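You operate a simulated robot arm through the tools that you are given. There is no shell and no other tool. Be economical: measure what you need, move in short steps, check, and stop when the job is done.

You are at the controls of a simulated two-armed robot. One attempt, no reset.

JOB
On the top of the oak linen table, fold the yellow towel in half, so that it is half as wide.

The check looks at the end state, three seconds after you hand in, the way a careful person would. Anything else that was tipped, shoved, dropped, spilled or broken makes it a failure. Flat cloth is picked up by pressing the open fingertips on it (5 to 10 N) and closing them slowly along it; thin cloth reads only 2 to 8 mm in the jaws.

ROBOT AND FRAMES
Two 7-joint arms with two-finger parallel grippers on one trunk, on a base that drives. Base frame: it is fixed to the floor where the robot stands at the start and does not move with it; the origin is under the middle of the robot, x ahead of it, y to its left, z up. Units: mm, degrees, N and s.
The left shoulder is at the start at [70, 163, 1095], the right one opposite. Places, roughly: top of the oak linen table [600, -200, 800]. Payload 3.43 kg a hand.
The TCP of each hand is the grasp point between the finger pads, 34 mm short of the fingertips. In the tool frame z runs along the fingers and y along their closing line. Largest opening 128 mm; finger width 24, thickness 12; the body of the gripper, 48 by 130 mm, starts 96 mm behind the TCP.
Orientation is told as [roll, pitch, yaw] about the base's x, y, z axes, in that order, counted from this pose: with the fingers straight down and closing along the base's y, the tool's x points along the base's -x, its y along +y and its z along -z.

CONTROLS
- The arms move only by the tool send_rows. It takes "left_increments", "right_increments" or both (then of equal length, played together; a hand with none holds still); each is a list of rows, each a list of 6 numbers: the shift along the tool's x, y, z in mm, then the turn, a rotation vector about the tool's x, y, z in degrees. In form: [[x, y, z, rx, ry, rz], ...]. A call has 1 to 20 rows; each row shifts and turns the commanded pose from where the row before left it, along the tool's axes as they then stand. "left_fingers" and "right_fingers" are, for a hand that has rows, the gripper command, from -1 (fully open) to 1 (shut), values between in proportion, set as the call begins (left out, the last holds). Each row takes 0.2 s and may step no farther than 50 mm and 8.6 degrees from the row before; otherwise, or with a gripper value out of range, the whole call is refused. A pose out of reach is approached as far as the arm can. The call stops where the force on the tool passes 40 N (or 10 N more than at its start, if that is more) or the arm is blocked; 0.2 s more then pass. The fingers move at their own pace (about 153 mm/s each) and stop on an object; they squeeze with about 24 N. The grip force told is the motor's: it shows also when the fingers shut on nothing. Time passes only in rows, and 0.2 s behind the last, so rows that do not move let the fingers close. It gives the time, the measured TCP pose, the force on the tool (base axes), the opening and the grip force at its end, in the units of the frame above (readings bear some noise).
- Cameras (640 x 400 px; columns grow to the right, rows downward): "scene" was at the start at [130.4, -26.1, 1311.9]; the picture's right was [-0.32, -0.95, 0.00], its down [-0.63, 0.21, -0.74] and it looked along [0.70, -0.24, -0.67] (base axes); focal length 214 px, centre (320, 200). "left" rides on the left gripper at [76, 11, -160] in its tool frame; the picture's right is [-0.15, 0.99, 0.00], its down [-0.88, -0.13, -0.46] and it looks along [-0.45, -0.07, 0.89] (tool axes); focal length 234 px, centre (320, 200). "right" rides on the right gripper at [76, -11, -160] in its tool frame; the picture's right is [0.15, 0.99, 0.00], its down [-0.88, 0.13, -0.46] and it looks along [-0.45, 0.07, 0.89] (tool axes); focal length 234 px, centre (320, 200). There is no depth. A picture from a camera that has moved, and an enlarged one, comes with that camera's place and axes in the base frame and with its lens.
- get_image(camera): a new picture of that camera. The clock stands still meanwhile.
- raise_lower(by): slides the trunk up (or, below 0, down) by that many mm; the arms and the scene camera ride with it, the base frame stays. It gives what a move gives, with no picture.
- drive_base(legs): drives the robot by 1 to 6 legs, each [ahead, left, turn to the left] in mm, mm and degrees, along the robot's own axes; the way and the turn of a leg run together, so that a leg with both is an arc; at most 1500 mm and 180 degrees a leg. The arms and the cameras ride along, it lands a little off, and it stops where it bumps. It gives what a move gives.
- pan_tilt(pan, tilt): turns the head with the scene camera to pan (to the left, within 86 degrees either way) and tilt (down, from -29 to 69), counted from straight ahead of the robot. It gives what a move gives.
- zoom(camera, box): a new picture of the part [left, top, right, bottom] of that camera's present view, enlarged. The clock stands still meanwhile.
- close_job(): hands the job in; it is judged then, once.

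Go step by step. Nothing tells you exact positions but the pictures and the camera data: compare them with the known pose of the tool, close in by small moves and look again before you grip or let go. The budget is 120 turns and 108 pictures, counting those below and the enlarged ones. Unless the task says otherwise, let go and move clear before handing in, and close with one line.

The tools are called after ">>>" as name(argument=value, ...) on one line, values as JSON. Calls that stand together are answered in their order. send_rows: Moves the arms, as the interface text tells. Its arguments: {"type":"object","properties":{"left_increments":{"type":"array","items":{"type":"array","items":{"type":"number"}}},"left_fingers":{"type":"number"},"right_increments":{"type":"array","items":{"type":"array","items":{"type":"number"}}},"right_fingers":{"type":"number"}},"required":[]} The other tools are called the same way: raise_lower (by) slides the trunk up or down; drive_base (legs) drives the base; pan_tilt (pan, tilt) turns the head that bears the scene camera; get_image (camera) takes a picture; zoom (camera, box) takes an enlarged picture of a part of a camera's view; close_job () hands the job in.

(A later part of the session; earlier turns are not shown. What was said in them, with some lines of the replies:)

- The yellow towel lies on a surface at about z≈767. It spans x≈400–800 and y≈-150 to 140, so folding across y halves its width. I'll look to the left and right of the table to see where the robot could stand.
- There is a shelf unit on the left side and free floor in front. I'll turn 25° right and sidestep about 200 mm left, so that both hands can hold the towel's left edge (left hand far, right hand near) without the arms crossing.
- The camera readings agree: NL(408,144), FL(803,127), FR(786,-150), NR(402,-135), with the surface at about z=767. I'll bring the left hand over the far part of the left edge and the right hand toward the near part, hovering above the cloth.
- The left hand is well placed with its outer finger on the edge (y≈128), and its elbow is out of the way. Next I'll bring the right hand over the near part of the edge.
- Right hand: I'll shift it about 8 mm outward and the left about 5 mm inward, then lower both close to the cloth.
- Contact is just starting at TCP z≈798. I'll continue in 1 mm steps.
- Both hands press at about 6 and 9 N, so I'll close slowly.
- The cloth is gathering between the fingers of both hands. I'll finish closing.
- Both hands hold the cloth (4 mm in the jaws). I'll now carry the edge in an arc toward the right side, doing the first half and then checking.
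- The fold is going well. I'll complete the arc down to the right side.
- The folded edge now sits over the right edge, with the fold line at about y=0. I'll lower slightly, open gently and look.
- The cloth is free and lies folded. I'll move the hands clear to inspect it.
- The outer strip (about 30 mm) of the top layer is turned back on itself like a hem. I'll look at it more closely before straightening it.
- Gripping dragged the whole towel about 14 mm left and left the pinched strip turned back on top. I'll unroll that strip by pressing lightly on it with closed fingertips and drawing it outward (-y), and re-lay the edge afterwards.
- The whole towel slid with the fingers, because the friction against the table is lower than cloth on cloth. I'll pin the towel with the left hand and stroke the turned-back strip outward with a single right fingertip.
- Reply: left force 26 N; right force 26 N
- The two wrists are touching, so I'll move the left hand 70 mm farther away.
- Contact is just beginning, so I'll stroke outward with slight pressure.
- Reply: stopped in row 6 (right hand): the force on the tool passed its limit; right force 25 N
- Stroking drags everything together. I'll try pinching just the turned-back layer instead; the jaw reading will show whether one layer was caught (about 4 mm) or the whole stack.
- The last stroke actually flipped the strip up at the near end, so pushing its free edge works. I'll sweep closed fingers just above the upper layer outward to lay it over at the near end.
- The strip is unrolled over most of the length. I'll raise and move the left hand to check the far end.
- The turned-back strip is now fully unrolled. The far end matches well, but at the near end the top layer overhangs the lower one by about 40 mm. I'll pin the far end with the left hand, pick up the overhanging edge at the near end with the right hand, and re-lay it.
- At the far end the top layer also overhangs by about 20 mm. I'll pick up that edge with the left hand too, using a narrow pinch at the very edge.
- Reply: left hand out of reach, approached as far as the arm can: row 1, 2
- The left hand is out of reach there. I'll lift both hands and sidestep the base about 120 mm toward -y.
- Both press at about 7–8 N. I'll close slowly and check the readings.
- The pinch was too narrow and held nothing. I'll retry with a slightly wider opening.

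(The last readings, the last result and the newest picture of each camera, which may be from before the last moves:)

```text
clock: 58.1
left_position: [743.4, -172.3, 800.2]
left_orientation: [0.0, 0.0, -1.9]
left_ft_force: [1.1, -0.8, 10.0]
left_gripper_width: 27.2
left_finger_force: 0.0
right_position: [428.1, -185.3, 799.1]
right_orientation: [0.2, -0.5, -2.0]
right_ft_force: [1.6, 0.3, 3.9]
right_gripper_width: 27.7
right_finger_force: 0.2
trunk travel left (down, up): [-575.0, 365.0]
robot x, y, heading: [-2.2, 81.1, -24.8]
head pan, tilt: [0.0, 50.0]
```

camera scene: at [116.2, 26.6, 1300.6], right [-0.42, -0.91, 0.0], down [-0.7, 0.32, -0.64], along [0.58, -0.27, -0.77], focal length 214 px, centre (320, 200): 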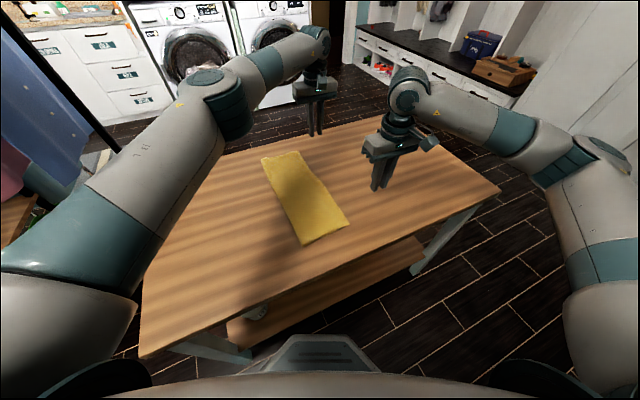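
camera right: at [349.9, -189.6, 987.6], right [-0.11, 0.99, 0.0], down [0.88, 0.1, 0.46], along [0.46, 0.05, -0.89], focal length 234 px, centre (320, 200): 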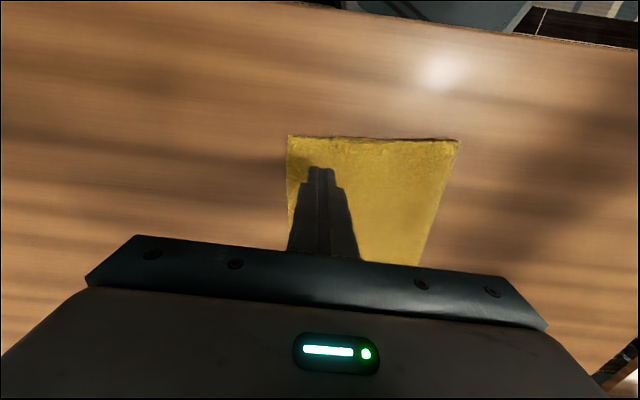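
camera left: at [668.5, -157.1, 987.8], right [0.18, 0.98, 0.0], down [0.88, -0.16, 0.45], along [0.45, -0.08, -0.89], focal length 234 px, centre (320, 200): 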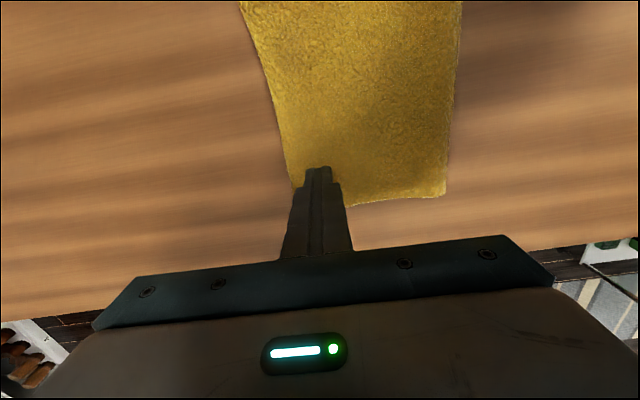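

>>> send_rows(left_increments=[[0, 0, 0, 0, 0, 0], [0, 0, 0, 0, 0, 0]], right_increments=[[0, 0, 1, 0, 0, 0], [0, 0, 0, 0, 0, 0]], left_fingers=0.67, right_fingers=0.67)

>>> send_rows(left_increments=[[0, 0, 0, 0, 0, 0], [0, 0, 0, 0, 0, 0]], right_increments=[[0, 0, 0, 0, 0, 0], [0, 0, 0, 0, 0, 0]], left_fingers=0.78, right_fingers=0.78)

>>> send_rows(left_increments=[[0, 0, 0, 0, 0, 0], [0, 0, 0, 0, 0, 0]], right_increments=[[0, 0, 0, 0, 0, 0], [0, 0, 0, 0, 0, 0]], left_fingers=0.88, right_fingers=0.88)

>>> send_rows(left_increments=[[0, 0, 0, 0, 0, 0], [0, 0, 0, 0, 0, 0], [0, 0, 0, 0, 0, 0]], right_increments=[[0, 0, 0, 0, 0, 0], [0, 0, 0, 0, 0, 0], [0, 0, 0, 0, 0, 0]], left_fingers=1, right_fingers=1)

```text
clock: 58.7
left_position: [743.8, -173.3, 798.6]
left_orientation: [0.0, 0.1, -1.9]
left_ft_force: [3.5, -2.2, 12.4]
left_gripper_width: 20.2
left_finger_force: 0.0
right_position: [427.4, -186.0, 799.6]
right_orientation: [0.2, -0.5, -2.1]
right_ft_force: [-0.1, -0.9, 9.2]
right_gripper_width: 20.6
right_finger_force: 0.1
trunk travel left (down, up): [-575.0, 365.0]
robot x, y, heading: [-0.3, 81.1, -24.7]
head pan, tilt: [0.0, 50.0]
```

```text
clock: 59.3
left_position: [742.8, -173.6, 799.0]
left_orientation: [0.0, 0.0, -1.9]
left_ft_force: [3.0, -0.4, 13.5]
left_gripper_width: 13.6
left_finger_force: 0.1
right_position: [427.6, -185.6, 798.9]
right_orientation: [0.2, -0.5, -2.0]
right_ft_force: [-0.2, -2.0, 9.8]
right_gripper_width: 13.3
right_finger_force: 0.0
trunk travel left (down, up): [-575.0, 365.0]
robot x, y, heading: [-1.7, 79.4, -24.7]
head pan, tilt: [0.0, 50.0]
```

```text
clock: 59.9
left_position: [743.0, -172.8, 799.1]
left_orientation: [0.0, 0.0, -1.9]
left_ft_force: [0.6, -0.4, 13.2]
left_gripper_width: 8.4
left_finger_force: 0.4
right_position: [426.0, -185.9, 798.8]
right_orientation: [0.2, -0.5, -2.1]
right_ft_force: [0.0, -0.1, 11.2]
right_gripper_width: 8.4
right_finger_force: 0.4
trunk travel left (down, up): [-575.0, 365.0]
robot x, y, heading: [-3.0, 78.9, -24.8]
head pan, tilt: [0.0, 50.0]
```

```text
clock: 60.7
left_position: [742.9, -172.6, 799.1]
left_orientation: [0.0, -0.1, -2.0]
left_ft_force: [1.2, -0.2, 13.6]
left_gripper_width: 3.9
left_finger_force: 24.5
right_position: [426.9, -185.0, 799.8]
right_orientation: [0.2, -0.5, -1.9]
right_ft_force: [0.8, 2.8, 13.2]
right_gripper_width: 4.8
right_finger_force: 24.0
trunk travel left (down, up): [-575.0, 365.0]
robot x, y, heading: [0.4, 78.6, -24.9]
head pan, tilt: [0.0, 50.0]
```

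Both jaws read about 4 mm, so each has just the top layer. I'll lift and look at the lower layer's edge.

>>> send_rows(left_increments=[[0, 0, -8, 0, 0, 0], [0, 3, -15, 0, 0, 0], [0, 7, -15, 0, 0, 0], [0, 10, -15, 0, 0, 0], [0, 10, -12, 0, 0, 0]], right_increments=[[0, 0, -8, 0, 0, 0], [0, 3, -15, 0, 0, 0], [0, 7, -15, 0, 0, 0], [0, 10, -15, 0, 0, 0], [0, 10, -12, 0, 0, 0]])

>>> get_image(camera="right")

>>> get_image(camera="left")

>>> get_image(camera="scene")

```text
clock: 61.9
left_position: [743.9, -142.1, 863.1]
left_orientation: [0.2, 0.1, -2.0]
left_ft_force: [-1.0, -0.3, 0.4]
left_gripper_width: 3.9
left_finger_force: 24.2
right_position: [429.3, -156.3, 862.4]
right_orientation: [0.1, -0.4, -2.0]
right_ft_force: [-0.4, 0.0, -0.3]
right_gripper_width: 2.9
right_finger_force: 23.5
trunk travel left (down, up): [-575.0, 365.0]
robot x, y, heading: [0.4, 78.7, -24.7]
head pan, tilt: [0.0, 50.0]
```

```text
42 pictures are left
camera right: at [350.5, -163.8, 1023.8], right [-0.11, 0.99, 0.0], down [0.88, 0.1, 0.46], along [0.46, 0.05, -0.89], focal length 234 px, centre (320, 200)
```

right: 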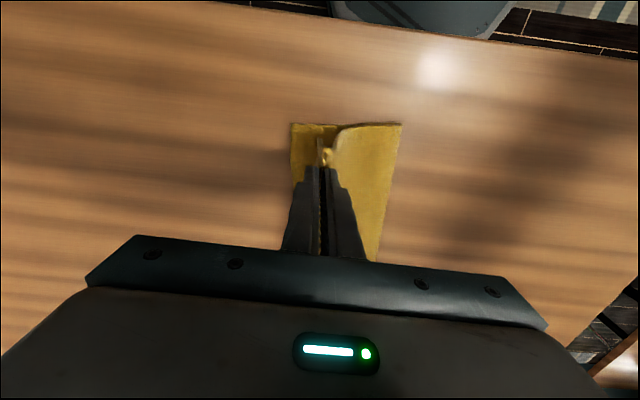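

```text
41 pictures are left
camera left: at [669.2, -129.6, 1023.2], right [0.18, 0.98, 0.0], down [0.88, -0.16, 0.45], along [0.45, -0.08, -0.89], focal length 234 px, centre (320, 200)
```

left: 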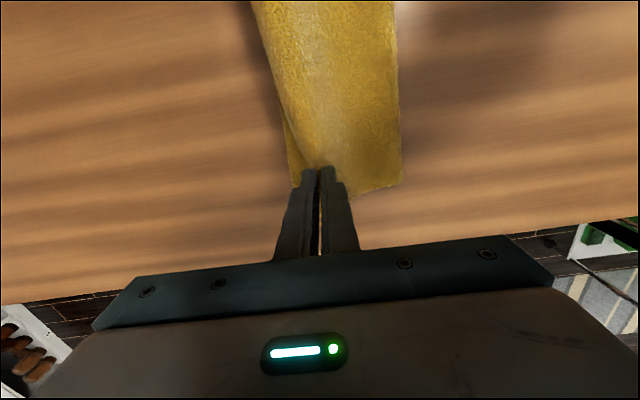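

```text
40 pictures are left
camera scene: at [116.2, 28.1, 1300.6], right [-0.42, -0.91, 0.0], down [-0.7, 0.32, -0.64], along [0.58, -0.27, -0.77], focal length 214 px, centre (320, 200)
```

scene: 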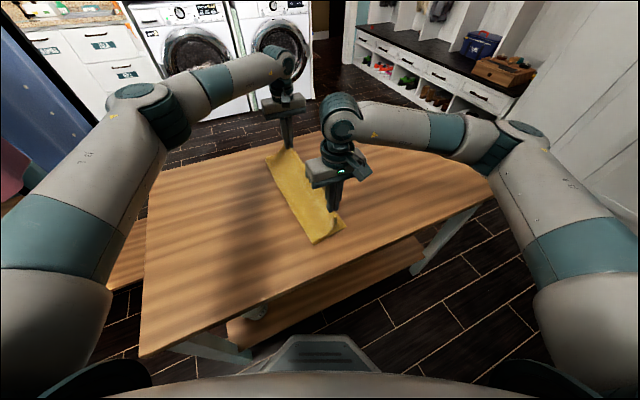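

Both hands hold only the upper layer. The lower edge is at y≈-187, so the fold line belongs near y≈-48. I'll swing the upper edge back toward +y so the cloth lies flat up to there, then re-fold.

>>> send_rows(left_increments=[[0, 17.5, -6, 0, 0, 0], [0, 17.5, -6, 0, 0, 0], [0, 17.5, -6, 0, 0, 0], [0, 17.5, -6, 0, 0, 0], [0, 17.5, -6, 0, 0, 0], [0, 17.5, -3, 0, 0, 0], [0, 10, 6, 0, 0, 0]], right_increments=[[0, 20, -6, 0, 0, 0], [0, 20, -6, 0, 0, 0], [0, 20, -6, 0, 0, 0], [0, 20, -6, 0, 0, 0], [0, 20, -6, 0, 0, 0], [0, 20, -3, 0, 0, 0], [0, 15, 6, 0, 0, 0]])

>>> get_image(camera="right")

>>> get_image(camera="left")

>>> zoom(camera="scene", box=[230, 120, 390, 260])

```text
clock: 63.5
left_position: [749.6, -28.2, 889.0]
left_orientation: [0.1, 0.0, -1.9]
left_ft_force: [-0.8, -0.3, 0.4]
left_gripper_width: 3.8
left_finger_force: 24.2
right_position: [432.2, -20.5, 889.5]
right_orientation: [0.2, -0.3, -2.0]
right_ft_force: [0.1, -0.5, -0.1]
right_gripper_width: 3.0
right_finger_force: 23.7
trunk travel left (down, up): [-575.0, 365.0]
robot x, y, heading: [3.1, 78.8, -25.0]
head pan, tilt: [0.0, 50.0]
```

```text
39 pictures are left
camera right: at [355.1, -29.2, 1050.3], right [-0.11, 0.99, 0.0], down [0.88, 0.1, 0.46], along [0.46, 0.05, -0.89], focal length 234 px, centre (320, 200)
```

right: 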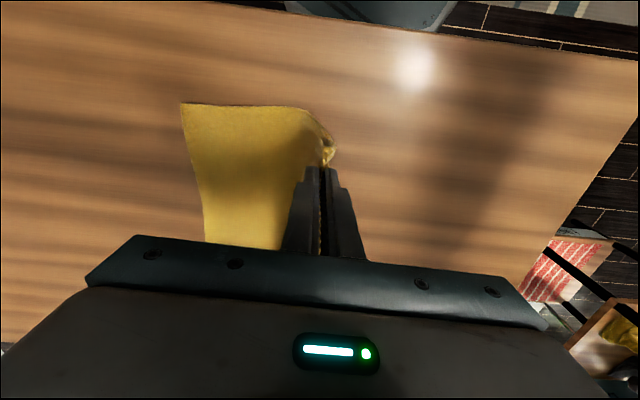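

```text
38 pictures are left
camera left: at [673.7, -14.9, 1050.0], right [0.18, 0.98, 0.0], down [0.88, -0.16, 0.45], along [0.45, -0.08, -0.89], focal length 234 px, centre (320, 200)
```

left: 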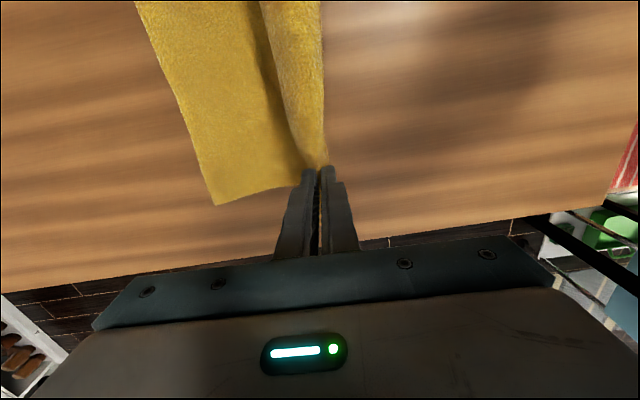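

```text
2.86 times, centred on (310, 190) of scene
camera zoom: at [116.7, 27.9, 1300.5], right [-0.42, -0.91, 0.0], down [-0.7, 0.32, -0.64], along [0.58, -0.27, -0.77], focal length 613 px, centre (349, 229)
```

zoom: 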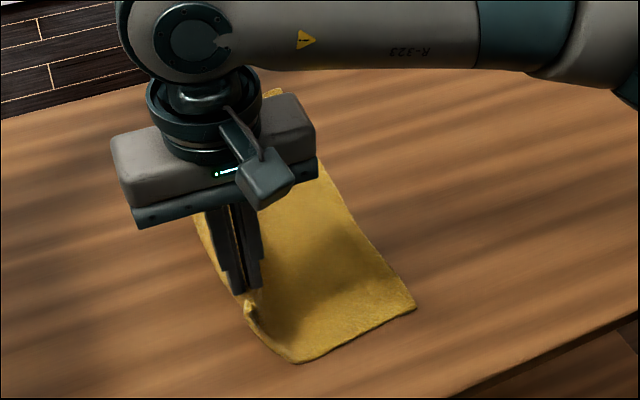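

The lower layer is flat with its right edge at y≈-182, and it now peels off near y≈-40, which is the true middle. I'll fold it back over and place the edge.

>>> send_rows(left_increments=[[0, -8.5, -4, 0, 0, 0], [0, -8.5, -4, 0, 0, 0], [0, -14.5, 1.5, 0, 0, 0], [0, -14.5, 1.5, 0, 0, 0], [0, -13.5, 6.5, 0, 0, 0], [0, -13.5, 6.5, 0, 0, 0], [0, -11.5, 11, 0, 0, 0], [0, -11.5, 11, 0, 0, 0], [0, -8.5, 12.5, 0, 0, 0], [0, -8.5, 12.5, 0, 0, 0], [0, -4.5, 9.5, 0, 0, 0], [0, -4.5, 9.5, 0, 0, 0]], right_increments=[[0, -10, -4, 0, 0, 0], [0, -10, -4, 0, 0, 0], [0, -14.5, 1.5, 0, 0, 0], [0, -14.5, 1.5, 0, 0, 0], [0, -13.5, 6.5, 0, 0, 0], [0, -13.5, 6.5, 0, 0, 0], [0, -11.5, 11, 0, 0, 0], [0, -11.5, 11, 0, 0, 0], [0, -8.5, 12.5, 0, 0, 0], [0, -8.5, 12.5, 0, 0, 0], [0, -4.5, 9.5, 0, 0, 0], [0, -4.5, 9.5, 0, 0, 0]])

>>> get_image(camera="right")

>>> get_image(camera="left")

```text
clock: 66.1
left_position: [745.0, -149.9, 815.9]
left_orientation: [0.1, 0.1, -1.9]
left_ft_force: [-1.0, -0.8, 0.1]
left_gripper_width: 3.6
left_finger_force: 23.8
right_position: [429.1, -146.9, 817.0]
right_orientation: [0.2, -0.5, -2.0]
right_ft_force: [-0.1, -0.4, -0.6]
right_gripper_width: 3.1
right_finger_force: 23.9
trunk travel left (down, up): [-575.0, 365.0]
robot x, y, heading: [-0.5, 78.2, -24.9]
head pan, tilt: [0.0, 50.0]
```

```text
36 pictures are left
camera right: at [351.2, -155.4, 976.6], right [-0.11, 0.99, 0.0], down [0.88, 0.1, 0.46], along [0.46, 0.05, -0.89], focal length 234 px, centre (320, 200)
```

right: 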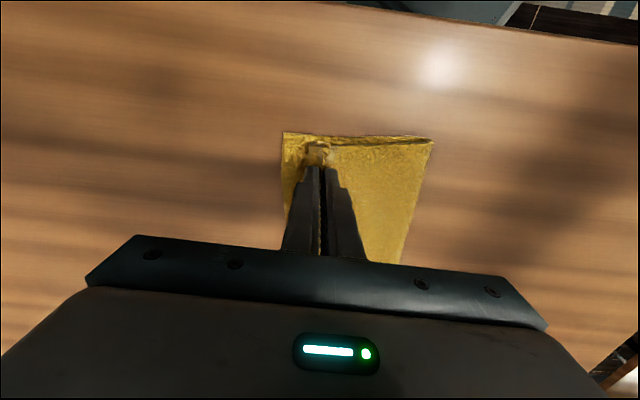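

```text
35 pictures are left
camera left: at [668.6, -137.7, 975.8], right [0.18, 0.98, 0.0], down [0.88, -0.16, 0.45], along [0.45, -0.08, -0.89], focal length 234 px, centre (320, 200)
```

left: 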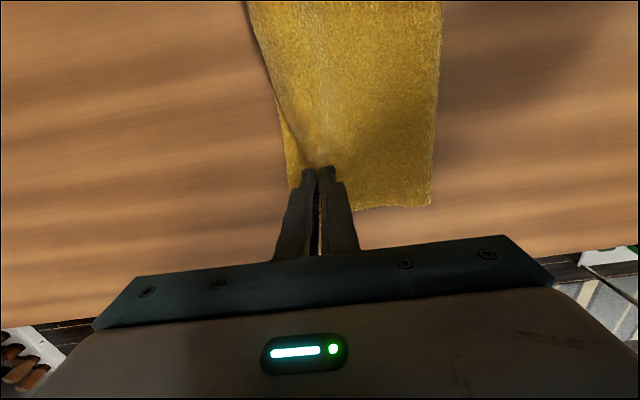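

>>> send_rows(left_increments=[[0, -3, 4, 0, 0, 0], [0, 0, 3, 0, 0, 0]], right_increments=[[0, -3, 4, 0, 0, 0], [0, -1, 3, 0, 0, 0]])

>>> send_rows(left_increments=[[0, 0, 0, 0, 0, 0], [0, 0, 0, 0, 0, 0]], right_increments=[[0, 0, 0, 0, 0, 0], [0, 0, 0, 0, 0, 0]], left_fingers=0.65, right_fingers=0.65)

>>> send_rows(left_increments=[[0, 0, -10, 0, 0, 0], [0, 0, -25, 0, 0, 0], [0, 0, -45, 0, 0, 0], [0, 45, -20, 0, 0, 0], [0, 45, 0, 0, 0, 0], [0, 45, 0, 0, 0, 0], [0, 40, 0, 0, 0, 0]], right_increments=[[0, 0, -10, 0, 0, 0], [0, 0, -25, 0, 0, 0], [0, 0, -45, 0, 0, 0], [0, -45, -20, 0, 0, 0], [0, -45, 0, 0, 0, 0], [0, -45, 0, 0, 0, 0], [0, -20, 0, 0, 0, 0]])

>>> zoom(camera="scene", box=[250, 130, 380, 250])

>>> zoom(camera="right", box=[360, 60, 640, 270])

>>> zoom(camera="left", box=[0, 0, 300, 270])

```text
clock: 66.7
left_position: [744.8, -153.3, 808.6]
left_orientation: [0.0, 0.1, -1.9]
left_ft_force: [-0.1, 0.1, 0.4]
left_gripper_width: 4.0
left_finger_force: 24.3
right_position: [428.3, -151.0, 810.5]
right_orientation: [0.2, -0.4, -2.0]
right_ft_force: [-0.7, 0.7, 1.2]
right_gripper_width: 3.0
right_finger_force: 23.7
trunk travel left (down, up): [-575.0, 365.0]
robot x, y, heading: [-0.8, 78.9, -24.9]
head pan, tilt: [0.0, 50.0]
```

```text
clock: 67.3
left_position: [743.3, -153.5, 808.4]
left_orientation: [0.2, 0.1, -1.9]
left_ft_force: [-0.7, 0.5, -0.1]
left_gripper_width: 22.2
left_finger_force: 0.1
right_position: [428.0, -150.7, 810.0]
right_orientation: [0.2, -0.4, -2.1]
right_ft_force: [0.3, 0.3, 0.2]
right_gripper_width: 22.4
right_finger_force: 0.1
trunk travel left (down, up): [-575.0, 365.0]
robot x, y, heading: [-2.3, 79.3, -24.9]
head pan, tilt: [0.0, 50.0]
```

```text
clock: 68.9
left_position: [749.9, 25.8, 908.6]
left_orientation: [-0.1, 0.1, -1.9]
left_ft_force: [-0.7, 0.1, 0.4]
left_gripper_width: 22.3
left_finger_force: 0.0
right_position: [422.7, -305.6, 907.9]
right_orientation: [0.1, -0.4, -2.0]
right_ft_force: [-0.5, -0.6, -0.3]
right_gripper_width: 22.3
right_finger_force: 0.1
trunk travel left (down, up): [-575.0, 365.0]
robot x, y, heading: [-0.8, 79.9, -24.8]
head pan, tilt: [0.0, 50.0]
```

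```text
3.33 times, centred on (315, 190) of scene
camera zoom: at [116.3, 28.7, 1300.6], right [-0.42, -0.91, 0.0], down [-0.7, 0.32, -0.64], along [0.58, -0.27, -0.77], focal length 715 px, centre (337, 233)
```

zoom: 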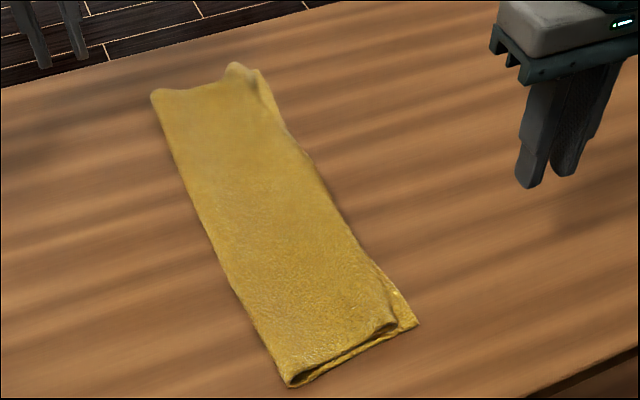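

```text
1.90 times, centred on (500, 165) of right
camera zoom: at [345.2, -313.1, 1069.2], right [-0.11, 0.99, 0.0], down [0.88, 0.1, 0.46], along [0.46, 0.05, -0.89], focal length 446 px, centre (-23, 267)
```

zoom: 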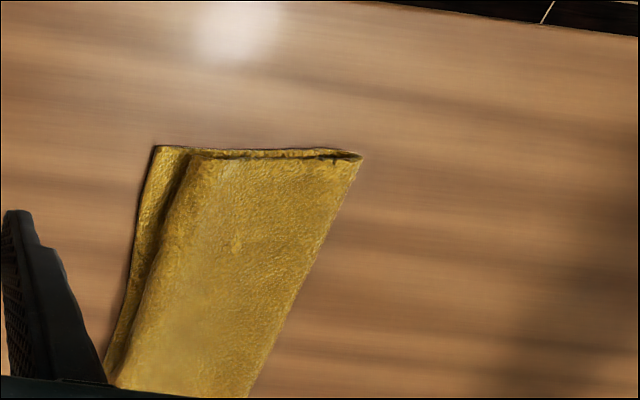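

```text
1.48 times, centred on (150, 135) of left
camera zoom: at [674.3, 38.4, 1069.9], right [0.18, 0.98, 0.0], down [0.88, -0.16, 0.45], along [0.45, -0.08, -0.89], focal length 347 px, centre (572, 296)
```

zoom: 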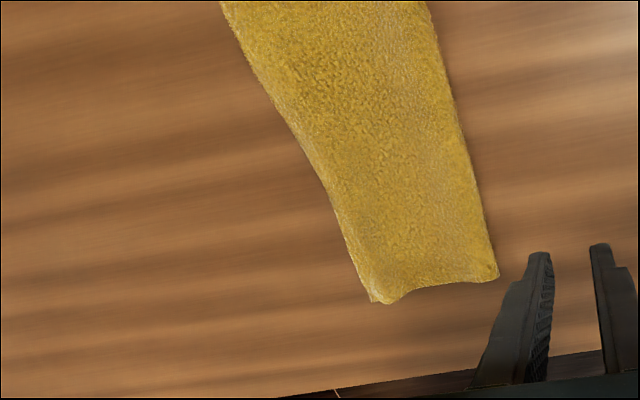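

>>> zoom(camera="right", box=[400, 120, 530, 210])

>>> zoom(camera="scene", box=[300, 200, 340, 250])

>>> zoom(camera="scene", box=[275, 135, 340, 200])

```text
4.44 times, centred on (465, 165) of right
camera zoom: at [345.2, -313.1, 1069.2], right [-0.11, 0.99, 0.0], down [0.88, 0.1, 0.46], along [0.46, 0.05, -0.89], focal length 1041 px, centre (-324, 356)
```

zoom: 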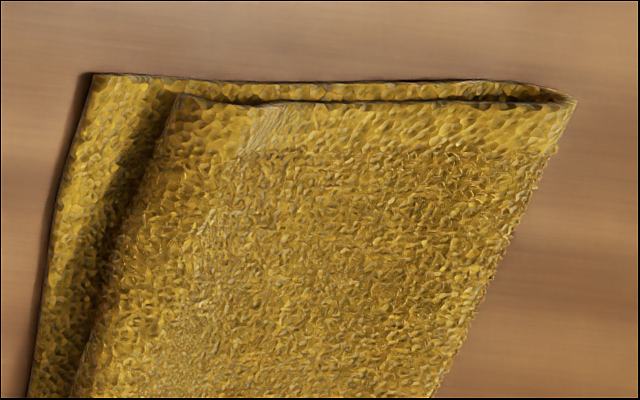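

```text
8.00 times, centred on (320, 225) of scene
camera zoom: at [116.3, 28.7, 1300.6], right [-0.42, -0.91, 0.0], down [-0.7, 0.32, -0.64], along [0.58, -0.27, -0.77], focal length 1716 px, centre (320, 0)
```

zoom: 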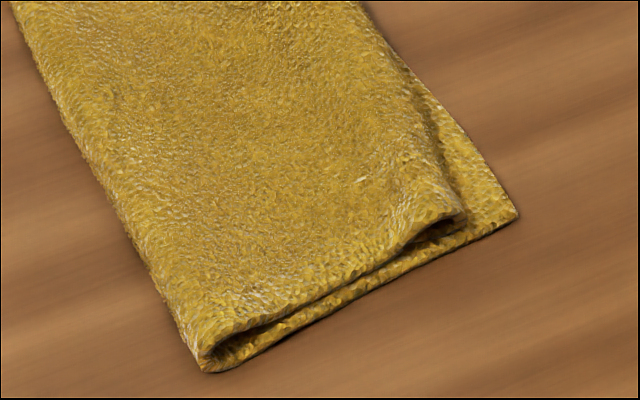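

```text
6.15 times, centred on (308, 168) of scene
camera zoom: at [116.3, 28.7, 1300.6], right [-0.42, -0.91, 0.0], down [-0.7, 0.32, -0.64], along [0.58, -0.27, -0.77], focal length 1320 px, centre (397, 400)
```

zoom: 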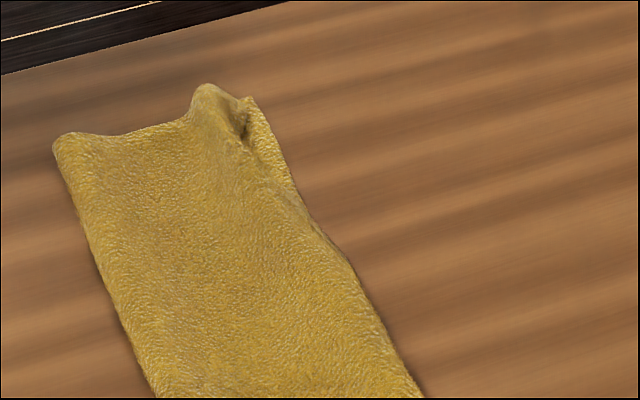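

The fold is now nearly even; the top layer is a bit slack and falls 15–20 mm short of the lower edge. I'll smooth it by pressing closed fingertips on the top layer and opening them, which spreads it without a net push.

>>> send_rows(left_increments=[[0, -36, 5, 0, 0, 0], [0, -36, 5, 0, 0, 0], [0, -36, 10, 0, 0, 0], [0, -36, 10, 0, 0, 0], [0, 0, 25, 0, 0, 0], [0, 0, 25, 0, 0, 0], [0, 0, 10, 0, 0, 0]], right_increments=[[0, 47, 5, 0, 0, 0], [0, 47, 5, 0, 0, 0], [0, 47, 10, 0, 0, 0], [0, 47, 10, 0, 0, 0], [0, 0, 25, 0, 0, 0], [0, 0, 25, 0, 0, 0], [0, 0, 10, 0, 0, 0]], left_fingers=1, right_fingers=1)

>>> send_rows(left_increments=[[0, 0, 5, 0, 0, 0], [0, 0, 4, 0, 0, 0], [0, 0, 3, 0, 0, 0]], right_increments=[[0, 0, 5, 0, 0, 0], [0, 0, 4, 0, 0, 0], [0, 0, 3, 0, 0, 0]])

```text
clock: 70.5
left_position: [746.0, -122.5, 818.0]
left_orientation: [0.1, 0.1, -1.9]
left_ft_force: [-1.5, 0.4, -0.2]
left_gripper_width: 0.0
left_finger_force: 24.5
right_position: [431.1, -117.5, 819.1]
right_orientation: [0.1, -0.4, -2.0]
right_ft_force: [0.2, -0.6, 0.3]
right_gripper_width: 0.0
right_finger_force: 23.9
trunk travel left (down, up): [-575.0, 365.0]
robot x, y, heading: [-3.2, 79.4, -24.8]
head pan, tilt: [0.0, 50.0]
```

```text
clock: 71.3
left_position: [744.7, -121.7, 805.8]
left_orientation: [0.1, 0.1, -2.0]
left_ft_force: [-0.4, -0.8, 0.8]
left_gripper_width: 0.0
left_finger_force: 23.9
right_position: [430.4, -118.2, 808.4]
right_orientation: [0.2, -0.5, -2.0]
right_ft_force: [-0.2, 0.9, 0.6]
right_gripper_width: 0.0
right_finger_force: 24.1
trunk travel left (down, up): [-575.0, 365.0]
robot x, y, heading: [-0.7, 82.4, -24.8]
head pan, tilt: [0.0, 50.0]
```

>>> send_rows(left_increments=[[0, 0, 2, 0, 0, 0], [0, 0, 2, 0, 0, 0], [0, 0, 1, 0, 0, 0]], right_increments=[[0, 0, 3, 0, 0, 0], [0, 0, 2, 0, 0, 0], [0, 0, 1, 0, 0, 0]])

```text
clock: 72.1
left_position: [745.6, -121.9, 801.9]
left_orientation: [0.0, 0.1, -2.0]
left_ft_force: [0.1, 0.1, 2.0]
left_gripper_width: 0.0
left_finger_force: 25.0
right_position: [430.1, -116.5, 801.0]
right_orientation: [0.2, -0.4, -2.0]
right_ft_force: [0.6, -0.4, 2.8]
right_gripper_width: 0.1
right_finger_force: 24.2
trunk travel left (down, up): [-575.0, 365.0]
robot x, y, heading: [2.0, 79.1, -25.1]
head pan, tilt: [0.0, 50.0]
```

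Light contact is made. I'll press slightly more and open the fingers in steps.

>>> send_rows(left_increments=[[0, 0, 0.8, 0, 0, 0], [0, 0, 0, 0, 0, 0]], right_increments=[[0, 0, 0.8, 0, 0, 0], [0, 0, 0, 0, 0, 0]], left_fingers=0.75, right_fingers=0.75)

>>> send_rows(left_increments=[[0, 0, 0, 0, 0, 0], [0, 0, 0, 0, 0, 0]], right_increments=[[0, 0, 0, 0, 0, 0], [0, 0, 0, 0, 0, 0]], left_fingers=0.5, right_fingers=0.5)

>>> send_rows(left_increments=[[0, 0, 0, 0, 0, 0], [0, 0, 0, 0, 0, 0]], right_increments=[[0, 0, 0, 0, 0, 0], [0, 0, 0, 0, 0, 0]], left_fingers=0.25, right_fingers=0.25)

>>> get_image(camera="right")

>>> get_image(camera="left")

```text
clock: 72.7
left_position: [744.3, -121.3, 801.8]
left_orientation: [0.0, 0.1, -1.9]
left_ft_force: [0.5, -0.6, 3.3]
left_gripper_width: 14.6
left_finger_force: 0.2
right_position: [429.2, -117.2, 801.8]
right_orientation: [0.2, -0.4, -2.0]
right_ft_force: [0.2, 1.6, 3.6]
right_gripper_width: 14.9
right_finger_force: 0.0
trunk travel left (down, up): [-575.0, 365.0]
robot x, y, heading: [0.9, 79.5, -25.1]
head pan, tilt: [0.0, 50.0]
```

```text
clock: 73.3
left_position: [744.6, -122.5, 800.8]
left_orientation: [0.1, 0.0, -1.9]
left_ft_force: [0.9, 0.2, 3.8]
left_gripper_width: 30.4
left_finger_force: 0.1
right_position: [429.3, -116.9, 801.4]
right_orientation: [0.2, -0.4, -2.0]
right_ft_force: [0.6, 1.0, 3.4]
right_gripper_width: 29.9
right_finger_force: 0.1
trunk travel left (down, up): [-575.0, 365.0]
robot x, y, heading: [-1.9, 79.3, -25.1]
head pan, tilt: [0.0, 50.0]
```

```text
clock: 73.9
left_position: [745.1, -120.9, 800.7]
left_orientation: [0.0, 0.2, -1.9]
left_ft_force: [0.5, 1.3, 4.8]
left_gripper_width: 45.5
left_finger_force: 0.0
right_position: [430.5, -115.8, 801.5]
right_orientation: [0.1, -0.4, -1.9]
right_ft_force: [1.2, 2.1, 4.6]
right_gripper_width: 45.6
right_finger_force: 0.0
trunk travel left (down, up): [-575.0, 365.0]
robot x, y, heading: [0.1, 82.1, -25.0]
head pan, tilt: [0.0, 50.0]
```

```text
28 pictures are left
camera right: at [351.7, -125.0, 961.5], right [-0.11, 0.99, 0.0], down [0.88, 0.1, 0.46], along [0.46, 0.05, -0.89], focal length 234 px, centre (320, 200)
```

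right: 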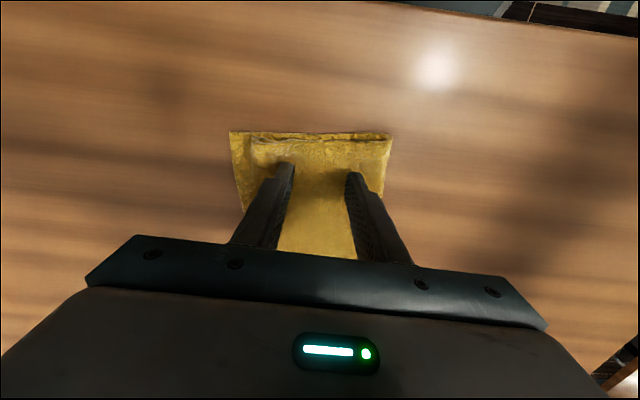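

```text
27 pictures are left
camera left: at [669.2, -108.4, 961.8], right [0.18, 0.98, 0.0], down [0.88, -0.16, 0.45], along [0.45, -0.08, -0.89], focal length 234 px, centre (320, 200)
```

left: 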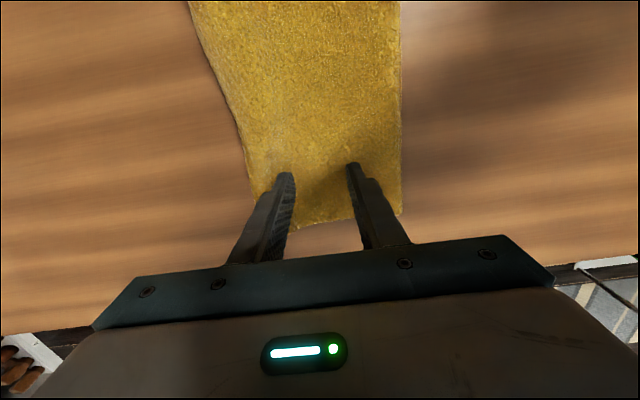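

The far end looks flush. I'll lift both hands and check the near end.

>>> send_rows(left_increments=[[0, 0, -20, 0, 0, 0], [0, 0, -40, 0, 0, 0], [0, 45, -20, 0, 0, 0], [0, 45, 0, 0, 0, 0], [0, 45, 0, 0, 0, 0]], right_increments=[[0, 0, -20, 0, 0, 0], [0, 0, -40, 0, 0, 0], [0, -45, -20, 0, 0, 0], [0, -45, 0, 0, 0, 0], [0, -45, 0, 0, 0, 0]])

>>> zoom(camera="scene", box=[250, 130, 380, 250])

>>> zoom(camera="right", box=[350, 80, 560, 270])

```text
clock: 75.1
left_position: [748.8, 14.2, 881.7]
left_orientation: [0.0, 0.0, -1.9]
left_ft_force: [-0.1, -0.2, -0.1]
left_gripper_width: 48.1
left_finger_force: 0.1
right_position: [424.1, -252.8, 879.4]
right_orientation: [0.2, -0.4, -2.0]
right_ft_force: [-0.6, 0.1, -0.5]
right_gripper_width: 47.9
right_finger_force: 0.1
trunk travel left (down, up): [-575.0, 365.0]
robot x, y, heading: [-0.7, 77.6, -25.0]
head pan, tilt: [0.0, 50.0]
```

```text
3.33 times, centred on (315, 190) of scene
camera zoom: at [115.3, 27.9, 1300.7], right [-0.42, -0.91, 0.0], down [-0.69, 0.32, -0.64], along [0.58, -0.27, -0.77], focal length 715 px, centre (337, 233)
```

zoom: 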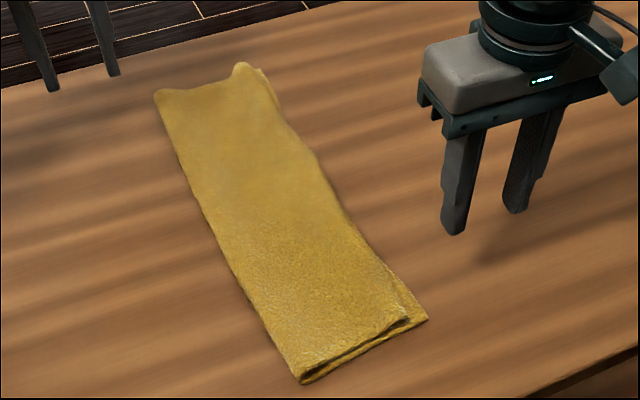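

```text
2.11 times, centred on (455, 175) of right
camera zoom: at [346.5, -260.9, 1040.5], right [-0.11, 0.99, 0.0], down [0.88, 0.1, 0.46], along [0.46, 0.05, -0.89], focal length 493 px, centre (36, 253)
```

zoom: 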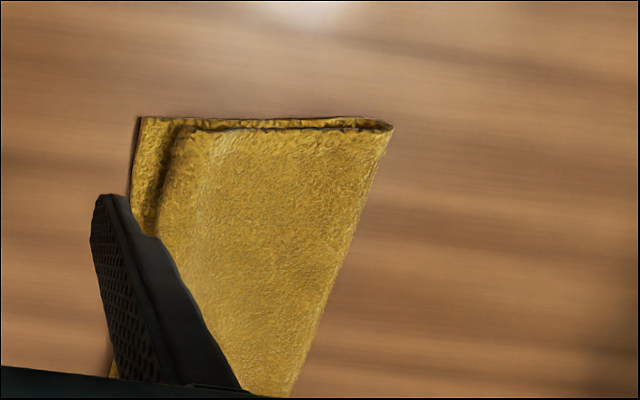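

The near end is still about 15 mm short. I'll do one more spread closer to the edge there.

>>> send_rows(right_increments=[[0, 38, 5, 0, 0, 0], [0, 38, 10, 0, 0, 0], [0, 38, 15, 0, 0, 0], [0, 0, 20, 0, 0, 0], [0, 0, 15, 0, 0, 0], [0, 0, 8, 0, 0, 0], [0, 0, 3, 0, 0, 0]], right_fingers=1)

>>> send_rows(right_increments=[[0, 0, 1.2, 0, 0, 0], [0, 0, 1, 0, 0, 0]])

```text
clock: 76.7
left_position: [750.3, 13.7, 880.6]
left_orientation: [0.2, 0.1, -2.0]
left_ft_force: [0.3, 0.6, 0.3]
left_gripper_width: 48.1
left_finger_force: 0.0
right_position: [429.0, -137.6, 804.9]
right_orientation: [0.3, -0.4, -2.0]
right_ft_force: [-0.4, -0.2, 0.5]
right_gripper_width: 0.1
right_finger_force: 24.0
trunk travel left (down, up): [-575.0, 365.0]
robot x, y, heading: [0.9, 79.9, -24.8]
head pan, tilt: [0.0, 50.0]
```

```text
clock: 77.3
left_position: [751.0, 13.2, 880.5]
left_orientation: [0.1, 0.1, -2.0]
left_ft_force: [0.1, -0.1, -0.8]
left_gripper_width: 48.0
left_finger_force: 0.1
right_position: [430.2, -137.6, 801.2]
right_orientation: [0.3, -0.4, -2.0]
right_ft_force: [-0.7, -0.2, 0.7]
right_gripper_width: 0.0
right_finger_force: 24.4
trunk travel left (down, up): [-575.0, 365.0]
robot x, y, heading: [-1.9, 77.7, -24.9]
head pan, tilt: [0.0, 50.0]
```

>>> send_rows(right_increments=[[0, 0, 1.2, 0, 0, 0], [0, 0, 1, 0, 0, 0], [0, 0, 0.8, 0, 0, 0]])

>>> send_rows(right_increments=[[0, 0, 0.3, 0, 0, 0], [0, 0, 0, 0, 0, 0]], right_fingers=0.75)

>>> send_rows(right_increments=[[0, 0, 0.3, 0, 0, 0], [0, 0, 0, 0, 0, 0]], right_fingers=0.5)

>>> send_rows(right_increments=[[0, 0, 0.3, 0, 0, 0], [0, 0, 0, 0, 0, 0]], right_fingers=0.25)

>>> send_rows(right_increments=[[0, 0, 0, 0, 0, 0], [0, 0, 0, 0, 0, 0]], right_fingers=0.05)

>>> send_rows(right_increments=[[0, 0, -20, 0, 0, 0], [0, 0, -40, 0, 0, 0], [0, -45, -20, 0, 0, 0], [0, -45, 0, 0, 0, 0], [0, -45, 0, 0, 0, 0]])

>>> zoom(camera="scene", box=[250, 130, 380, 250])

>>> zoom(camera="right", box=[350, 80, 560, 270])

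```text
clock: 78.1
left_position: [749.0, 13.3, 881.0]
left_orientation: [0.1, 0.1, -1.9]
left_ft_force: [-0.8, -0.1, -0.6]
left_gripper_width: 47.8
left_finger_force: 0.0
right_position: [429.9, -138.6, 800.3]
right_orientation: [0.2, -0.5, -2.0]
right_ft_force: [-0.3, -1.9, 8.5]
right_gripper_width: 0.0
right_finger_force: 23.9
trunk travel left (down, up): [-575.0, 365.0]
robot x, y, heading: [-4.2, 83.3, -24.8]
head pan, tilt: [0.0, 50.0]
```

```text
clock: 78.7
left_position: [749.8, 13.2, 881.4]
left_orientation: [0.0, 0.2, -2.0]
left_ft_force: [0.0, -0.2, -0.5]
left_gripper_width: 48.1
left_finger_force: 0.1
right_position: [429.0, -138.0, 799.6]
right_orientation: [0.1, -0.5, -2.1]
right_ft_force: [1.7, 2.7, 10.3]
right_gripper_width: 10.6
right_finger_force: 0.1
trunk travel left (down, up): [-575.0, 365.0]
robot x, y, heading: [-1.3, 78.8, -25.0]
head pan, tilt: [0.0, 50.0]
```

```text
clock: 79.3
left_position: [749.1, 13.5, 880.8]
left_orientation: [0.0, 0.2, -2.0]
left_ft_force: [0.1, 0.3, 0.2]
left_gripper_width: 48.0
left_finger_force: 0.1
right_position: [428.9, -136.7, 800.3]
right_orientation: [0.1, -0.4, -2.0]
right_ft_force: [-0.2, 4.7, 13.4]
right_gripper_width: 24.8
right_finger_force: 0.1
trunk travel left (down, up): [-575.0, 365.0]
robot x, y, heading: [-3.9, 82.2, -24.7]
head pan, tilt: [0.0, 50.0]
```

```text
clock: 79.9
left_position: [749.8, 13.6, 882.0]
left_orientation: [0.0, 0.0, -1.9]
left_ft_force: [-1.0, -0.4, 0.0]
left_gripper_width: 47.7
left_finger_force: 0.1
right_position: [430.1, -137.0, 800.2]
right_orientation: [0.2, -0.4, -2.0]
right_ft_force: [0.8, 5.5, 15.0]
right_gripper_width: 40.4
right_finger_force: 0.0
trunk travel left (down, up): [-575.0, 365.0]
robot x, y, heading: [0.0, 80.0, -25.0]
head pan, tilt: [0.0, 50.0]
```

```text
clock: 80.5
left_position: [748.3, 14.1, 880.0]
left_orientation: [0.0, 0.0, -1.9]
left_ft_force: [-0.2, 0.9, 0.4]
left_gripper_width: 48.0
left_finger_force: 0.0
right_position: [430.2, -137.4, 800.2]
right_orientation: [0.2, -0.5, -2.0]
right_ft_force: [0.8, 4.9, 15.9]
right_gripper_width: 52.1
right_finger_force: 0.0
trunk travel left (down, up): [-575.0, 365.0]
robot x, y, heading: [0.7, 77.2, -25.0]
head pan, tilt: [0.0, 50.0]
```

```text
clock: 81.7
left_position: [748.7, 12.3, 881.2]
left_orientation: [0.1, 0.1, -1.9]
left_ft_force: [-0.7, -0.4, 0.0]
left_gripper_width: 48.2
left_finger_force: 0.0
right_position: [422.2, -273.3, 878.3]
right_orientation: [0.3, -0.4, -1.9]
right_ft_force: [0.1, 0.4, -0.4]
right_gripper_width: 60.5
right_finger_force: 0.1
trunk travel left (down, up): [-575.0, 365.0]
robot x, y, heading: [2.5, 80.9, -24.6]
head pan, tilt: [0.0, 50.0]
```

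```text
3.33 times, centred on (315, 190) of scene
camera zoom: at [115.4, 25.9, 1300.6], right [-0.42, -0.91, 0.0], down [-0.69, 0.32, -0.64], along [0.58, -0.27, -0.77], focal length 715 px, centre (337, 233)
```

zoom: 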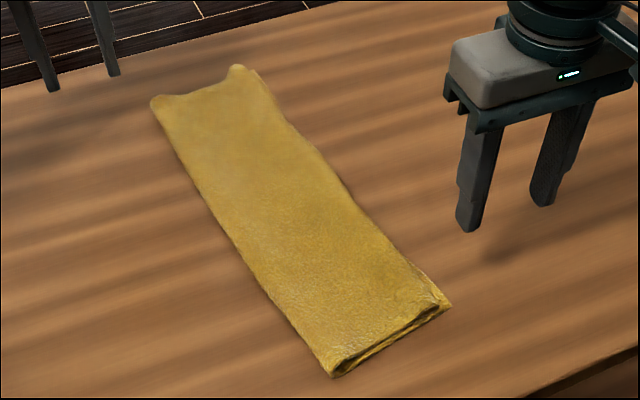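

```text
2.11 times, centred on (455, 175) of right
camera zoom: at [344.6, -282.5, 1038.8], right [-0.11, 0.99, 0.0], down [0.88, 0.1, 0.46], along [0.46, 0.06, -0.89], focal length 493 px, centre (36, 253)
```

zoom: 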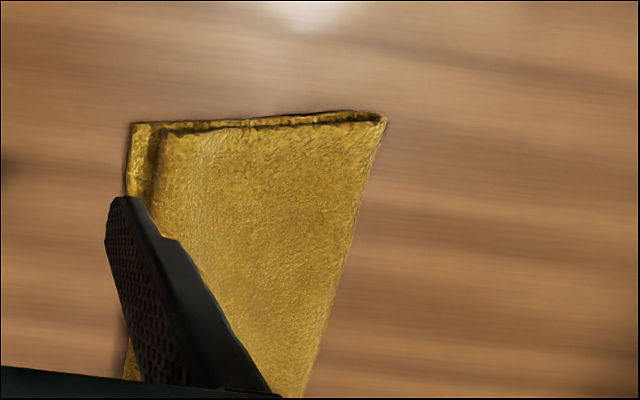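

The near edge is now within about 12 mm. I'll take one last look at the far end from the left camera.

>>> zoom(camera="left", box=[40, 0, 340, 260])

>>> get_image(camera="scene")

```text
1.54 times, centred on (190, 130) of left
camera zoom: at [673.7, 24.7, 1041.8], right [0.18, 0.98, 0.0], down [0.88, -0.16, 0.45], along [0.45, -0.08, -0.89], focal length 360 px, centre (520, 308)
```

zoom: 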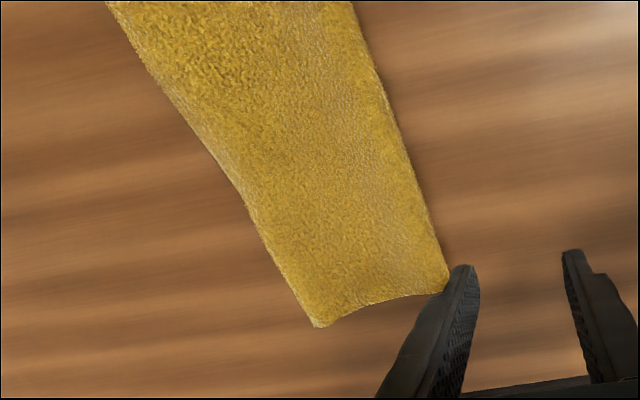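

```text
21 pictures are left
camera scene: at [115.4, 25.9, 1300.6], right [-0.42, -0.91, 0.0], down [-0.69, 0.32, -0.64], along [0.58, -0.27, -0.77], focal length 214 px, centre (320, 200)
```

scene: 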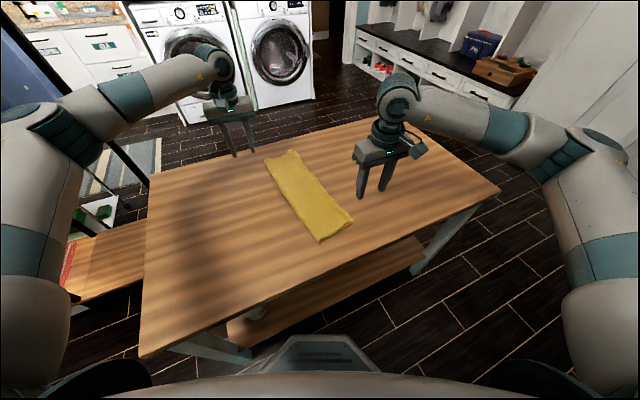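

The towel lies folded in half lengthwise, its edges within about 12 mm of each other. Both hands are clear and nothing else was disturbed, so I'm handing in.

>>> close_job()

```text
The job is handed in.
```

The yellow towel is folded in half on the oak linen table and is now about half as wide (roughly 130 mm, down from 280 mm). Its far edges are flush, and the top layer stops about 12 mm short of the lower one at the near end.
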